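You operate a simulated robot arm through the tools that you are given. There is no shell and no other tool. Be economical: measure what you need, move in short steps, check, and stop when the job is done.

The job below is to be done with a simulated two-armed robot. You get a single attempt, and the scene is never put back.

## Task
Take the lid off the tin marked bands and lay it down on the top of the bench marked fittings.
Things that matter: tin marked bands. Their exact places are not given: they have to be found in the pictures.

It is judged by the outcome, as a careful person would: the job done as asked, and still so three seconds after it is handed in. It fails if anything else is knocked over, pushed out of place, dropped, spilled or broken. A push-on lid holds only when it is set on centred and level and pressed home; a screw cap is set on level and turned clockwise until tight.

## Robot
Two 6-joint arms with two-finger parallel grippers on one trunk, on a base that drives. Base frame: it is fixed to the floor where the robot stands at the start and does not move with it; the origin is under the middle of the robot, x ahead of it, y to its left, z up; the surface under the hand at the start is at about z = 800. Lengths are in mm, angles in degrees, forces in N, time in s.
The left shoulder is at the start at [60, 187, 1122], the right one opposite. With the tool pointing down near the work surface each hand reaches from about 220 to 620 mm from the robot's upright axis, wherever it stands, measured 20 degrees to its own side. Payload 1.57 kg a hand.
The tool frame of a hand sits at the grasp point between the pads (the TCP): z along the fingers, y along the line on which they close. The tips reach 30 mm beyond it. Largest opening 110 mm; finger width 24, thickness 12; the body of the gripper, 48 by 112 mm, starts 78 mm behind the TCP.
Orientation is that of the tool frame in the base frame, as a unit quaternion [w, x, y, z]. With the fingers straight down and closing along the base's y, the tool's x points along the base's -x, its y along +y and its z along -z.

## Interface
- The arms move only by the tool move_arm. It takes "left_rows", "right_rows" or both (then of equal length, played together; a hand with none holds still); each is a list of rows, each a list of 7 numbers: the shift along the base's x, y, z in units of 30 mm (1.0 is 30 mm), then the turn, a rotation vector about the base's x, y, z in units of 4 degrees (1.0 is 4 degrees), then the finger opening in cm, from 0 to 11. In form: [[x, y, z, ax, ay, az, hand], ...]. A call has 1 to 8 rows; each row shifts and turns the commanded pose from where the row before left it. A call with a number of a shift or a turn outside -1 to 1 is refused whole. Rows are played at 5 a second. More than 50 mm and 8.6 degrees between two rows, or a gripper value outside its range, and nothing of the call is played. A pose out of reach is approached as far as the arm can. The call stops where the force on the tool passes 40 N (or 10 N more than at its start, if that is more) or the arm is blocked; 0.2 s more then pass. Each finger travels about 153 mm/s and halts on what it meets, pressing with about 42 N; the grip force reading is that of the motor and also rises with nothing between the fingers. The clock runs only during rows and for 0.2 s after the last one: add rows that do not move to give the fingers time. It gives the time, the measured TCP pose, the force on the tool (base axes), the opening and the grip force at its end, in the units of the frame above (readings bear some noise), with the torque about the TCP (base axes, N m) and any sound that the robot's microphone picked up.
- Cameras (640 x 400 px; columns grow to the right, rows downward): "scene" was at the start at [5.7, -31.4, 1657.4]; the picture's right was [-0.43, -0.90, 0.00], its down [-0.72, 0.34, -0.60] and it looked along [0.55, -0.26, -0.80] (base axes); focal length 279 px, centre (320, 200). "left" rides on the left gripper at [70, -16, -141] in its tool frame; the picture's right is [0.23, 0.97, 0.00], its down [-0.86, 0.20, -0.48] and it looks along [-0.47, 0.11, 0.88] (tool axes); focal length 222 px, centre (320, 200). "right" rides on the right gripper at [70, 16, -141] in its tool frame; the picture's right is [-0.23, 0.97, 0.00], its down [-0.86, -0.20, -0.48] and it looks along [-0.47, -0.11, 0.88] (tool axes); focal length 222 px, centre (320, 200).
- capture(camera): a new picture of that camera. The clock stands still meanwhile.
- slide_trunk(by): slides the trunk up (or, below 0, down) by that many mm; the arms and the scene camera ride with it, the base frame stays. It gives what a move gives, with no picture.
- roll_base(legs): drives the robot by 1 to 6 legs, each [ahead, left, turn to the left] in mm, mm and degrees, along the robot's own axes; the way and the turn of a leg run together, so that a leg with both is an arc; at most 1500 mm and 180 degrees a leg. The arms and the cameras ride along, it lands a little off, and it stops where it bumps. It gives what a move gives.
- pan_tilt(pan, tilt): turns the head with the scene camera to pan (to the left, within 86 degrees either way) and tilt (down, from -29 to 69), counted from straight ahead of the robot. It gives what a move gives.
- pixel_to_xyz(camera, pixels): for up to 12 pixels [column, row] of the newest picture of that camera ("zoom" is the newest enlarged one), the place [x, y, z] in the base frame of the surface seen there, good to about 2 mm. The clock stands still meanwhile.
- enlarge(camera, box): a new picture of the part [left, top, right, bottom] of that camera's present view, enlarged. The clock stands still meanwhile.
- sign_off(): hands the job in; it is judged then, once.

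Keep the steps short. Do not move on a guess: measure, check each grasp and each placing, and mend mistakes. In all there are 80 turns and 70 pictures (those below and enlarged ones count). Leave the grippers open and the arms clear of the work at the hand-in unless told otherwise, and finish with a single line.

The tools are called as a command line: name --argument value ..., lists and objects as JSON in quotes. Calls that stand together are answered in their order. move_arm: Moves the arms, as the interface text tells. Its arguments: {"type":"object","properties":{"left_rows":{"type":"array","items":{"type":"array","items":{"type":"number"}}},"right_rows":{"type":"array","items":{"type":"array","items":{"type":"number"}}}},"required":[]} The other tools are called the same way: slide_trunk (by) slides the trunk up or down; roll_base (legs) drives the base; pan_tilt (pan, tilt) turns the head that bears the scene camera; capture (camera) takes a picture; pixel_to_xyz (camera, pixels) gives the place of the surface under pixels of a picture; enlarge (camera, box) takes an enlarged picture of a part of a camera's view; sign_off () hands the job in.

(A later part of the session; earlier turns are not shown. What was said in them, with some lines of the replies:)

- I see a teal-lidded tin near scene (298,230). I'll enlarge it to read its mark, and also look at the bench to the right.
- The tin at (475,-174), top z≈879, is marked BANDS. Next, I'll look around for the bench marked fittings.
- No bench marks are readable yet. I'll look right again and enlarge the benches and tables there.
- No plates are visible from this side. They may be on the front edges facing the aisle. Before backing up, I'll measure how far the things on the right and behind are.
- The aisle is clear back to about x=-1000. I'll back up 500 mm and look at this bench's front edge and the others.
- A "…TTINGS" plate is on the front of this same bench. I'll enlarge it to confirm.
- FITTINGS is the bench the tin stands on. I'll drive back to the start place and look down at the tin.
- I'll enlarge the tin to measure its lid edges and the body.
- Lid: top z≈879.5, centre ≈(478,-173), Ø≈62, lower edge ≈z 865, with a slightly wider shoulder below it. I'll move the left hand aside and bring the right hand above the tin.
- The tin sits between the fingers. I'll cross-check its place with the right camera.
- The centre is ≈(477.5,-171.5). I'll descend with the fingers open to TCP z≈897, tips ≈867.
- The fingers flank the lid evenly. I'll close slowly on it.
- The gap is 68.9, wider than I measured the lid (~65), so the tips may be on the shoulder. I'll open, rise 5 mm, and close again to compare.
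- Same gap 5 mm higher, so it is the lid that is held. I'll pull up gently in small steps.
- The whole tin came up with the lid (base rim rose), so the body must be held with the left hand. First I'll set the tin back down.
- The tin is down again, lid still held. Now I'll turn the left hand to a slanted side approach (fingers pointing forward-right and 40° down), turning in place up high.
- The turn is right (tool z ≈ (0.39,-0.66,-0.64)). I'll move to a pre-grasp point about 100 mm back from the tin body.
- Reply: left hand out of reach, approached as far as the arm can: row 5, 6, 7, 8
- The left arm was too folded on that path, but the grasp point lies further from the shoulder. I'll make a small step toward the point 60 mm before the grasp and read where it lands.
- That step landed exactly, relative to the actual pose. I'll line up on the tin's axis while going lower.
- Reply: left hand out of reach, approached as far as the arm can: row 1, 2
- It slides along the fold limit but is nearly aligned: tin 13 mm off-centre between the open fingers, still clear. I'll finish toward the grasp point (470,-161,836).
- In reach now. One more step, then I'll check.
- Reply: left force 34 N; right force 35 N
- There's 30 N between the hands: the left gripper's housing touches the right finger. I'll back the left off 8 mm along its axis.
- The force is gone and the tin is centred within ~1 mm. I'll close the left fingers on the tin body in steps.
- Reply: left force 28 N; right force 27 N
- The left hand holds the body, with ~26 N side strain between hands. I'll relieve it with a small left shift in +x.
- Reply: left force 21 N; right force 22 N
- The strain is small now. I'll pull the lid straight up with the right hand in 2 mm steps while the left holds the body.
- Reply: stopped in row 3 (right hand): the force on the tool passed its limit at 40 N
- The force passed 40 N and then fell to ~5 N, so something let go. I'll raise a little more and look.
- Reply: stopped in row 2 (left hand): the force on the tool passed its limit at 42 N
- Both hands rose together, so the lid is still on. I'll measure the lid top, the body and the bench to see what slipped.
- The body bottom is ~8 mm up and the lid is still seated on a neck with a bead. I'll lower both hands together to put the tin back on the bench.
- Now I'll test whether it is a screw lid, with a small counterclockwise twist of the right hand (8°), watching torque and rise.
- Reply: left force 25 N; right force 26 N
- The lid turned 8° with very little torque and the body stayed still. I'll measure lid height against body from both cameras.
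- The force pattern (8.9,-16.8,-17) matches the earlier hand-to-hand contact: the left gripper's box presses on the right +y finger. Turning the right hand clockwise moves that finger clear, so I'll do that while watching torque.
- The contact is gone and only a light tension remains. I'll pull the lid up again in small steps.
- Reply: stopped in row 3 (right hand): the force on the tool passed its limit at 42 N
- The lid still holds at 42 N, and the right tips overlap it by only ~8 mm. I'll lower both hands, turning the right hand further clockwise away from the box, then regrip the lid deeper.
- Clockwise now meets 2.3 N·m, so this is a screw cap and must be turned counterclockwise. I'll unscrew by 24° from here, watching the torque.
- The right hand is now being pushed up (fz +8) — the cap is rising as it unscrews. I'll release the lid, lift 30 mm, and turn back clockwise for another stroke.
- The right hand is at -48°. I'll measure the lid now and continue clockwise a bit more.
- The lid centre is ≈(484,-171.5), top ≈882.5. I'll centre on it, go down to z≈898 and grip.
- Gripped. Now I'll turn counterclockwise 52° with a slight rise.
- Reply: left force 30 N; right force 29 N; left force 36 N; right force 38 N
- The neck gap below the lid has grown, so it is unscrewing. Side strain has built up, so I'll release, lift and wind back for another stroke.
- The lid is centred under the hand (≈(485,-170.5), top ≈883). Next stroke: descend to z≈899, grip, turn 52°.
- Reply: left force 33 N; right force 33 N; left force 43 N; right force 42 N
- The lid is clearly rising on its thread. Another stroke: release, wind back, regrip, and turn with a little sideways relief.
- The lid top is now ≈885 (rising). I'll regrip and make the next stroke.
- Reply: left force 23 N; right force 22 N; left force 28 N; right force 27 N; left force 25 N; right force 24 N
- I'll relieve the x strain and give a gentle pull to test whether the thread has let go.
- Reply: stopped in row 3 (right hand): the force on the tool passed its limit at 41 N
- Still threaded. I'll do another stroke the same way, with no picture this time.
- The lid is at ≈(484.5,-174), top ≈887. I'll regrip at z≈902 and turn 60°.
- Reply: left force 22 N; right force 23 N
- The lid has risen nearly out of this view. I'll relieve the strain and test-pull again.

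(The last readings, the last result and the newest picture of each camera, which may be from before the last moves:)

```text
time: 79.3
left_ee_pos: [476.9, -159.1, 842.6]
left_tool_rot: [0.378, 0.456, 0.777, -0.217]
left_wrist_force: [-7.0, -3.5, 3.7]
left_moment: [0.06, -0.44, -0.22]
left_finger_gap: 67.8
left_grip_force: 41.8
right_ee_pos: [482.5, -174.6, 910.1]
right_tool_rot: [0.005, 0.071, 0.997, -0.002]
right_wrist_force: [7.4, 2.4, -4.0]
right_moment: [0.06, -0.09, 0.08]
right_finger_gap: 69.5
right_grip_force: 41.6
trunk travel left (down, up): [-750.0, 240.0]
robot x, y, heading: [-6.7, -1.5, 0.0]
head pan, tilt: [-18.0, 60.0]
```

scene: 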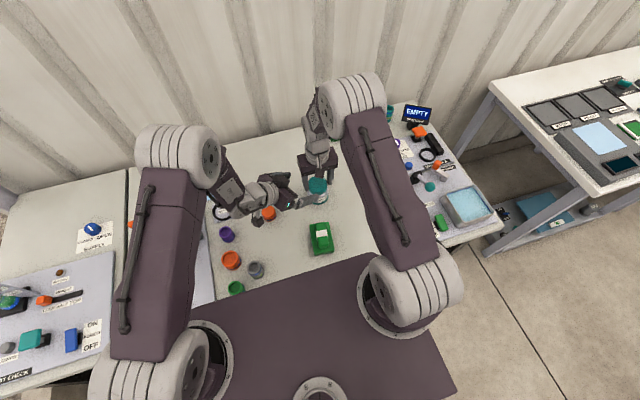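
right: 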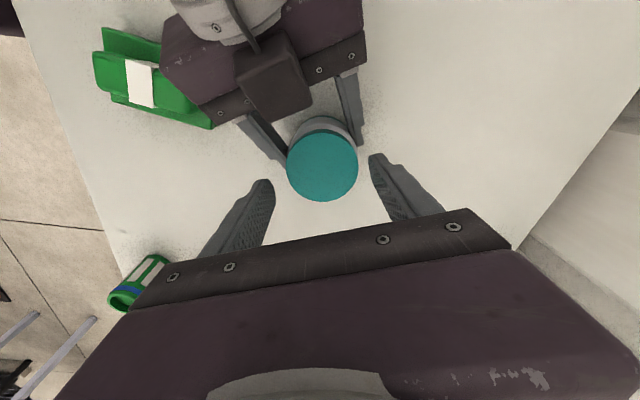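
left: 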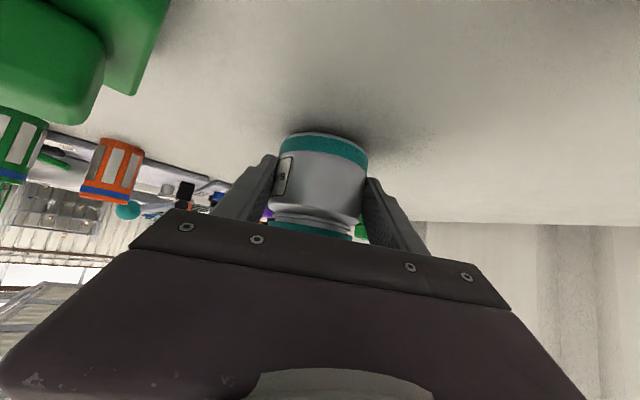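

Only 4 N this time after 6 mm — it seems free. I'll look, then keep lifting.

move_arm --right_rows '[[0, 0, 0.15, 0, 0, 0, 5], [0, 0, 0.15, 0, 0, 0, 5], [0, 0, 0.2, 0, 0, 0, 5]]'

enlarge --camera "scene" --box '[260, 150, 360, 212]'

```text
time: 80.1
left_ee_pos: [476.1, -157.8, 841.8]
left_tool_rot: [0.378, 0.456, 0.776, -0.217]
left_wrist_force: [0.1, -0.1, -1.7]
left_moment: [0.05, -0.01, -0.01]
left_finger_gap: 68.0
left_grip_force: 42.1
right_ee_pos: [484.5, -174.7, 924.7]
right_tool_rot: [0.005, 0.072, 0.997, -0.001]
right_wrist_force: [0.0, 0.0, 0.0]
right_moment: [-0.01, -0.01, 0.0]
right_finger_gap: 69.5
right_grip_force: 41.3
trunk travel left (down, up): [-750.0, 240.0]
robot x, y, heading: [-9.0, 0.1, -0.1]
head pan, tilt: [-18.0, 60.0]
```

```text
6.40 times, centred on (310, 181) of scene
```

zoom: 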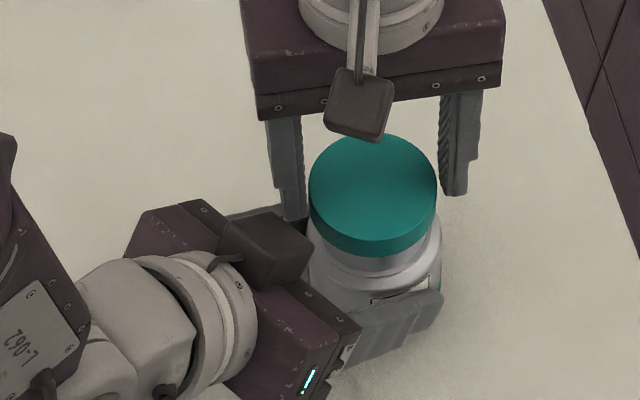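

The lid is off, in the right hand, with the neck visible. I'll lift it clear by 70 mm and look for an empty spot.

move_arm --right_rows '[[0, 0, 0.5, 0, 0, 0, 5], [0, 0, 0.9, 0, 0, 0, 5], [0, 0, 0.9, 0, 0, 0, 5]]'

capture --camera "scene"

enlarge --camera "left" --box '[240, 90, 400, 245]'

pixel_to_xyz --camera "scene" --pixels '[[285, 205], [270, 213], [285, 235], [322, 235], [304, 235], [340, 235], [360, 210], [265, 245], [245, 225], [310, 220]]'

```text
time: 80.9
left_ee_pos: [476.3, -158.1, 841.8]
left_tool_rot: [0.378, 0.456, 0.776, -0.217]
left_wrist_force: [0.1, -0.3, -0.7]
left_moment: [0.0, 0.02, 0.03]
left_finger_gap: 67.9
left_grip_force: 42.2
right_ee_pos: [483.7, -175.8, 994.3]
right_tool_rot: [0.006, 0.071, 0.997, -0.001]
right_wrist_force: [0.1, -0.6, 0.3]
right_moment: [-0.01, 0.01, 0.0]
right_finger_gap: 69.1
right_grip_force: 41.6
trunk travel left (down, up): [-750.0, 240.0]
robot x, y, heading: [-3.3, -4.9, -0.1]
head pan, tilt: [-18.0, 60.0]
```

```text
13 pictures are left
```

scene: 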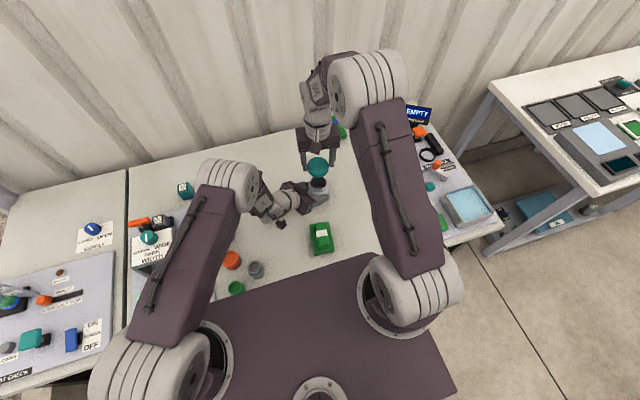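

```text
2.58 times, centred on (320, 168) of left
```

zoom: 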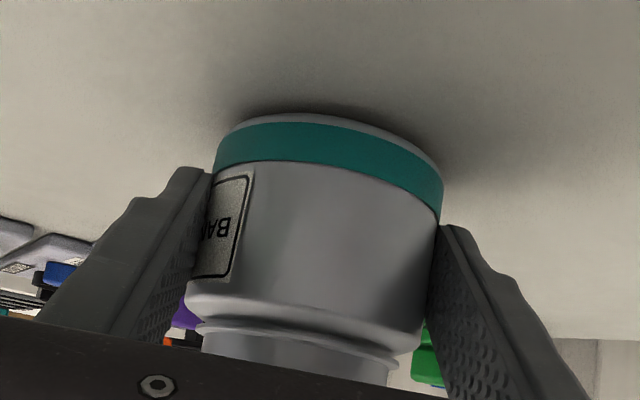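

```text
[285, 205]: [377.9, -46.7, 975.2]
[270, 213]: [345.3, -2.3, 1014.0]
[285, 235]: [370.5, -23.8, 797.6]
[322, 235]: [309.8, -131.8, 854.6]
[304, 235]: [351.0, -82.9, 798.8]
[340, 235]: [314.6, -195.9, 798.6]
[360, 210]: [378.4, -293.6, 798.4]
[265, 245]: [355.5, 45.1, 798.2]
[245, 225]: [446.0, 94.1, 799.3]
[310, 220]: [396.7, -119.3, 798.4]
```

The spot around (400,-280) is empty bench at z 798. I'll carry the lid there while staying high, and check the tin's base height.

pixel_to_xyz --camera "zoom" --pixels '[[320, 116], [320, 120], [320, 127], [320, 100], [260, 118], [400, 140]]'

move_arm --right_rows '[[-0.7, -0.87, 0, 0, 0, 0, 5], [-0.7, -0.87, 0, 0, 0, 0, 5], [-0.7, -0.87, 0, 0, 0, 0, 5], [-0.7, -0.87, 0, 0, 0, 0, 5], [0, 0, -0.9, 0, 0, 0, 5], [0, 0, -0.9, 0, 0, 0, 5], [0, 0, -0.9, 0, 0, 0, 5], [0, 0, -0.9, 0, 0, 0, 5]]'

capture --camera "right"

enlarge --camera "scene" --box '[290, 165, 410, 240]'

```text
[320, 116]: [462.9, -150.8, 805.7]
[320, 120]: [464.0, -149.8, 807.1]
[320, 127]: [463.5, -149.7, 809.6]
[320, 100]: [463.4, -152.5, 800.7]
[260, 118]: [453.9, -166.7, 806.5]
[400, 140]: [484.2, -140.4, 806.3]
```

```text
time: 82.7
left_ee_pos: [475.9, -158.5, 840.9]
left_tool_rot: [0.377, 0.457, 0.776, -0.216]
left_wrist_force: [0.3, 0.1, -1.5]
left_moment: [0.01, 0.01, 0.03]
left_finger_gap: 67.7
left_grip_force: 42.4
right_ee_pos: [401.1, -280.5, 883.9]
right_tool_rot: [0.005, 0.071, 0.997, -0.002]
right_wrist_force: [-0.9, 0.2, -0.4]
right_moment: [0.01, 0.02, -0.04]
right_finger_gap: 69.3
right_grip_force: 41.3
trunk travel left (down, up): [-750.0, 240.0]
robot x, y, heading: [-5.4, -0.7, -0.1]
head pan, tilt: [-18.0, 60.0]
```

```text
11 pictures are left
```

right: 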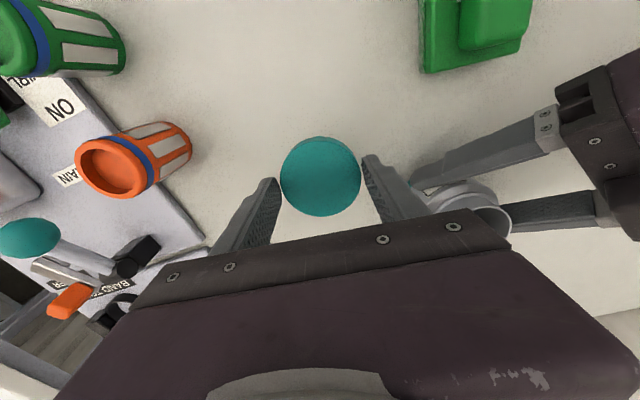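

```text
5.33 times, centred on (350, 202) of scene
```

zoom: 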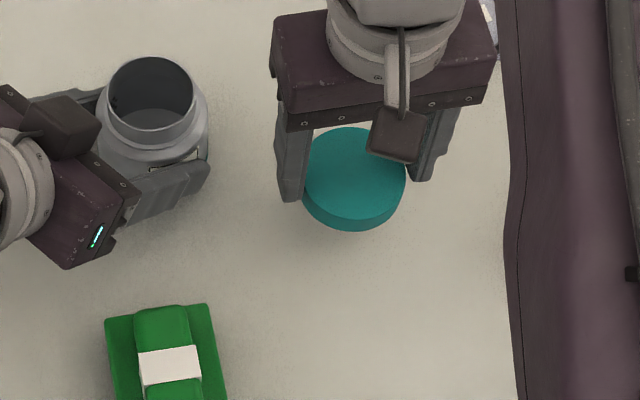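

The tin is open, and the lid hangs level over empty bench. I'll measure the lid's height against the hand.

pixel_to_xyz --camera "zoom" --pixels '[[350, 180], [350, 215], [350, 221], [350, 226], [325, 160], [380, 185], [350, 250]]'

```text
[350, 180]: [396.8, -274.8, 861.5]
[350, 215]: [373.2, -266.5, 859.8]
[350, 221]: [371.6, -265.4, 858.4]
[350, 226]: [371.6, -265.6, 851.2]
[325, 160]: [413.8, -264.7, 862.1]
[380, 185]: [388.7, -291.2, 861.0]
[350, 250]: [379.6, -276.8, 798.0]
```

The lid's underside is ≈36 mm below the TCP, so it should touch at TCP ≈ 834. I'll lower, with tiny steps near the end.

move_arm --right_rows '[[0, 0, -0.7, 0, 0, 0, 5], [0, 0, -0.7, 0, 0, 0, 5], [0, 0, -0.05, 0, 0, 0, 5], [0, 0, -0.05, 0, 0, 0, 5]]'

enlarge --camera "scene" --box '[310, 180, 390, 230]'

pixel_to_xyz --camera "zoom" --pixels '[[320, 200], [340, 220], [300, 200]]'

```text
time: 83.7
left_ee_pos: [477.7, -158.5, 841.1]
left_tool_rot: [0.377, 0.456, 0.777, -0.216]
left_wrist_force: [-0.3, 0.1, -0.6]
left_moment: [0.03, 0.03, 0.03]
left_finger_gap: 67.8
left_grip_force: 42.1
right_ee_pos: [401.2, -279.0, 840.9]
right_tool_rot: [0.005, 0.071, 0.997, -0.002]
right_wrist_force: [0.3, 0.7, -0.7]
right_moment: [0.02, 0.0, -0.01]
right_finger_gap: 69.0
right_grip_force: 42.1
trunk travel left (down, up): [-750.0, 240.0]
robot x, y, heading: [-3.9, -3.4, -0.2]
head pan, tilt: [-18.0, 60.0]
```

```text
8.00 times, centred on (350, 205) of scene
```

zoom: 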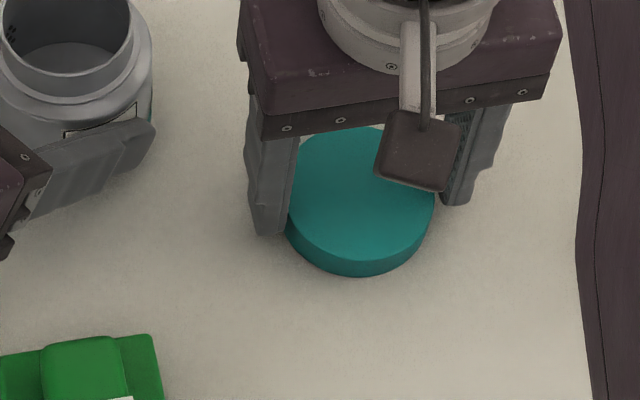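

```text
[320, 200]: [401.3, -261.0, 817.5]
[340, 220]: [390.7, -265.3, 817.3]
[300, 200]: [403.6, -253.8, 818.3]
```

move_arm --right_rows '[[0, 0, -0.04, 0, 0, 0, 5], [0, 0, -0.04, 0, 0, 0, 5], [0, 0, -0.03, 0, 0, 0, 5]]'

```text
time: 84.5
left_ee_pos: [476.2, -157.2, 842.6]
left_tool_rot: [0.377, 0.457, 0.776, -0.217]
left_wrist_force: [0.2, 0.3, -1.2]
left_moment: [0.02, -0.02, 0.02]
left_finger_gap: 67.9
left_grip_force: 42.5
right_ee_pos: [400.8, -277.4, 839.3]
right_tool_rot: [0.009, 0.072, 0.997, -0.002]
right_wrist_force: [1.7, -2.8, 20.9]
right_moment: [-0.25, 0.59, 0.1]
right_finger_gap: 69.0
right_grip_force: 41.9
trunk travel left (down, up): [-750.0, 240.0]
robot x, y, heading: [-5.1, -4.7, -0.1]
head pan, tilt: [-18.0, 60.0]
```

The lid has touched the bench (21 N). I'll ease up ~2 mm, open slowly, then lift away.

move_arm --right_rows '[[0, 0, 0.06, 0, 0, 0, 5], [0, 0, 0, 0, 0, 0, 6.6], [0, 0, 0, 0, 0, 0, 7.4], [0, 0, 0, 0, 0, 0, 8.5], [0, 0, 0, 0, 0, 0, 9.5], [0, 0, 0.3, 0, 0, 0, 9.5], [0, 0, 0.9, 0, 0, 0, 10], [0, 0, 1, 0, 0, 0, 11]]'

enlarge --camera "scene" --box '[290, 165, 410, 240]'

pixel_to_xyz --camera "zoom" --pixels '[[340, 190], [320, 180], [370, 205], [350, 225]]'

```text
time: 86.3
left_ee_pos: [476.8, -158.0, 841.8]
left_tool_rot: [0.378, 0.456, 0.776, -0.217]
left_wrist_force: [0.2, -0.4, -0.9]
left_moment: [0.02, 0.03, 0.02]
left_finger_gap: 67.7
left_grip_force: 41.7
right_ee_pos: [399.2, -277.5, 906.2]
right_tool_rot: [0.006, 0.071, 0.997, 0.0]
right_wrist_force: [-0.8, -0.2, 1.0]
right_moment: [-0.02, 0.0, 0.02]
right_finger_gap: 109.9
right_grip_force: 0.1
trunk travel left (down, up): [-750.0, 240.0]
robot x, y, heading: [-5.1, -2.0, -0.4]
head pan, tilt: [-18.0, 60.0]
```

```text
5.33 times, centred on (350, 202) of scene
```

zoom: 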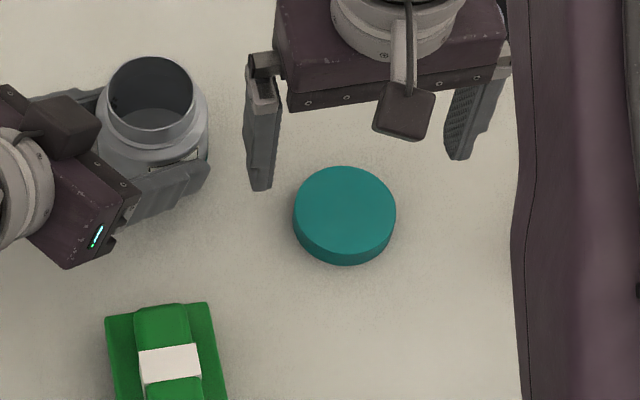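

```text
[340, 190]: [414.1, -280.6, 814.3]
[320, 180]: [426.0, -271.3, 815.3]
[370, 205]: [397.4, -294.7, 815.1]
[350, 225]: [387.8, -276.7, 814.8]
```

The lid lies flat and level on the bench. Now for the tin: I'll shift it ~5 mm back to its old spot, then lower it until it touches.

move_arm --left_rows '[[0, 0, 0.06, 0, 0, 0, 5], [-0.18, 0.03, 0, 0, 0, 0, 5], [0, 0, -0.05, 0, 0, 0, 5], [0, 0, -0.05, 0, 0, 0, 5], [0, 0, -0.04, 0, 0, 0, 5]]'

```text
time: 87.5
left_ee_pos: [471.2, -157.4, 838.4]
left_tool_rot: [0.377, 0.456, 0.776, -0.217]
left_wrist_force: [0.4, -0.1, -1.0]
left_moment: [0.04, 0.0, -0.02]
left_finger_gap: 67.9
left_grip_force: 42.5
right_ee_pos: [399.2, -278.3, 905.6]
right_tool_rot: [0.006, 0.072, 0.997, -0.001]
right_wrist_force: [0.2, 0.7, 0.4]
right_moment: [0.0, 0.0, 0.0]
right_finger_gap: 110.1
right_grip_force: 0.0
trunk travel left (down, up): [-750.0, 240.0]
robot x, y, heading: [-7.5, 2.1, -0.2]
head pan, tilt: [-18.0, 60.0]
```

move_arm --left_rows '[[0, 0, -0.03, 0, 0, 0, 5], [0, 0, -0.03, 0, 0, 0, 5], [0, 0, 0, 0, 0, 0, 5]]'

```text
time: 88.3
left_ee_pos: [470.9, -157.8, 838.2]
left_tool_rot: [0.379, 0.456, 0.775, -0.217]
left_wrist_force: [0.7, 0.4, 10.5]
left_moment: [0.04, 0.07, 0.01]
left_finger_gap: 67.8
left_grip_force: 42.4
right_ee_pos: [399.0, -278.6, 907.3]
right_tool_rot: [0.008, 0.071, 0.997, -0.001]
right_wrist_force: [-0.2, 0.4, -0.2]
right_moment: [-0.02, -0.01, 0.0]
right_finger_gap: 110.0
right_grip_force: 0.1
trunk travel left (down, up): [-750.0, 240.0]
robot x, y, heading: [-3.6, -0.2, -0.1]
head pan, tilt: [-18.0, 60.0]
```

The tin touches the bench (10 N). I'll open the left fingers slowly.

move_arm --left_rows '[[0, 0, 0.01, 0, 0, 0, 6.4], [0, 0, 0, 0, 0, 0, 6.8], [0, 0, 0, 0, 0, 0, 7.2], [0, 0, 0, 0, 0, 0, 8], [0, 0, 0, 0, 0, 0, 9.5], [0, 0, 0, 0, 0, 0, 11], [0, 0, 0, 0, 0, 0, 11]]'

enlarge --camera "scene" --box '[260, 150, 380, 225]'

```text
time: 89.9
left_ee_pos: [471.7, -156.6, 837.7]
left_tool_rot: [0.378, 0.455, 0.777, -0.216]
left_wrist_force: [-1.0, 0.0, 0.0]
left_moment: [0.03, -0.02, -0.02]
left_finger_gap: 110.0
left_grip_force: 0.0
right_ee_pos: [400.1, -278.9, 906.2]
right_tool_rot: [0.006, 0.071, 0.997, 0.0]
right_wrist_force: [0.7, 0.6, -0.1]
right_moment: [0.0, 0.01, 0.01]
right_finger_gap: 109.9
right_grip_force: 0.0
trunk travel left (down, up): [-750.0, 240.0]
robot x, y, heading: [-6.4, 1.3, -0.0]
head pan, tilt: [-18.0, 60.0]
```

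```text
5.33 times, centred on (320, 188) of scene
```

zoom: 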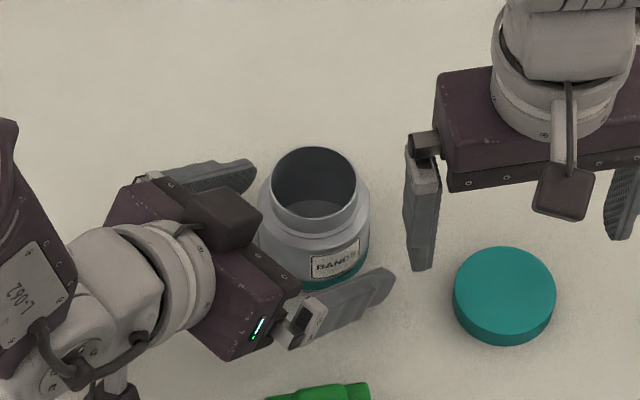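

The tin stands upright, open, with the lid beside it. I'll retreat the left hand back along its entry path and raise the right hand.

move_arm --left_rows '[[-0.06, 0.3, 0.45, 0, 0, 0, 11], [-0.06, 0.4, 0.53, 0, 0, 0, 11], [-0.05, 0.4, 0.53, 0, 0, 0, 11], [0, 0.4, 0.7, 0, 0, 0, 11], [-0.1, 0.4, 0.8, 0, 0, 0, 11]]' --right_rows '[[0, 0, 0.9, 0, 0, 0, 11], [0, 0, 0.9, 0, 0, 0, 11], [0, 0, 0.9, 0, 0, 0, 11], [0, -0.3, 0.9, 0, 0, 0, 11], [0, -0.3, 0.9, 0, 0, 0, 11]]'

capture --camera "scene"

```text
time: 91.1
left_ee_pos: [465.9, -101.0, 929.5]
left_tool_rot: [0.378, 0.456, 0.776, -0.217]
left_wrist_force: [-0.2, -0.1, -0.5]
left_moment: [-0.02, -0.01, 0.01]
left_finger_gap: 109.8
left_grip_force: 0.1
left hand out of reach, approached as far as the arm can: row 3
right_ee_pos: [399.4, -296.3, 1040.3]
right_tool_rot: [0.007, 0.07, 0.998, -0.001]
right_wrist_force: [-0.5, -0.4, 0.2]
right_moment: [-0.03, 0.01, 0.01]
right_finger_gap: 110.0
right_grip_force: 0.1
trunk travel left (down, up): [-750.0, 240.0]
robot x, y, heading: [-5.8, -3.9, -0.1]
head pan, tilt: [-18.0, 60.0]
```

```text
6 pictures are left
```

scene: 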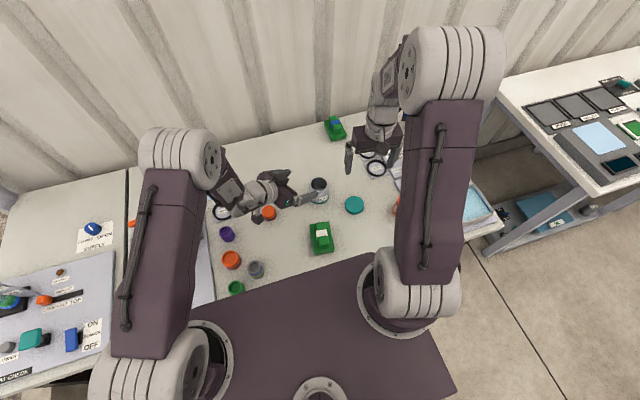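

Nothing is disturbed. I'll raise the left hand well clear.

move_arm --left_rows '[[0, 0.3, 0.9, 0, 0, 0, 11], [0, 0.3, 0.9, 0, 0, 0, 11], [0, 0.3, 0.9, 0, 0, 0, 11], [0, 0.3, 0.9, 0, 0, 0, 11], [0, 0.3, 0.9, 0, 0, 0, 11], [0, 0.3, 0.9, 0, 0, 0, 11], [0, 0, 0, 0, 0, 0, 11]]' --right_rows '[[0, -0.1, 0.7, 0, 0, 0, 11], [0, -0.1, 0.7, 0, 0, 0, 11], [0, -0.1, 0.7, 0, 0, 0, 11], [0, 0, 0.7, 0, 0, 0, 11], [0, 0, 0.7, 0, 0, 0, 11], [0, 0, 0, 0, 0, 0, 11], [0, 0, 0, 0, 0, 0, 11]]'

capture --camera "scene"

enlarge --camera "scene" --box '[200, 150, 420, 300]'

```text
time: 92.7
left_ee_pos: [468.4, -46.9, 1090.4]
left_tool_rot: [0.377, 0.456, 0.777, -0.216]
left_wrist_force: [0.2, -0.4, 0.2]
left_moment: [-0.01, 0.0, -0.01]
left_finger_gap: 110.2
left_grip_force: 0.1
right_ee_pos: [399.7, -306.3, 1146.7]
right_tool_rot: [0.006, 0.072, 0.997, -0.002]
right_wrist_force: [-1.4, 0.3, -0.4]
right_moment: [-0.02, -0.02, 0.01]
right_finger_gap: 109.7
right_grip_force: 0.1
trunk travel left (down, up): [-750.0, 240.0]
robot x, y, heading: [-4.7, -2.4, -0.3]
head pan, tilt: [-18.0, 60.0]
```

```text
5 pictures are left
```

scene: 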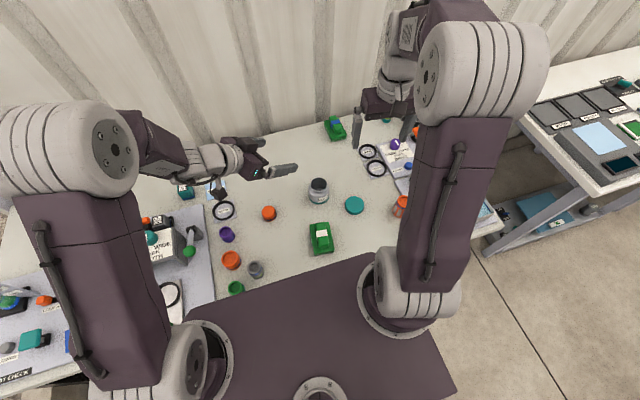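

```text
2.67 times, centred on (310, 225) of scene
```

zoom: 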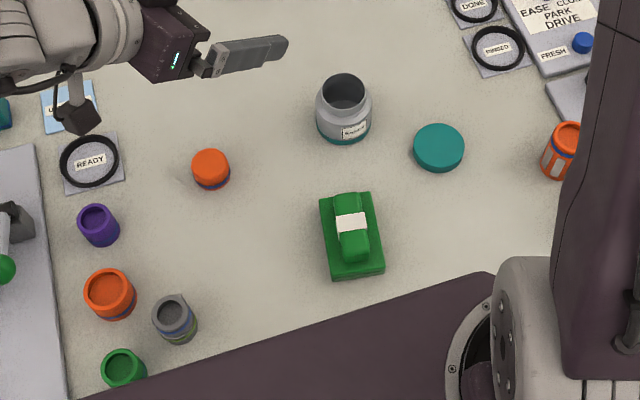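

The tin is upright and open, the lid is flat on the fittings bench, the other things are where they were, and both arms are clear with grippers open. I'll hand in.

sign_off

```text
The job is handed in.
```

The lid is off the tin marked bands and lies flat on top of the bench marked fittings, with the tin upright and nothing else disturbed.
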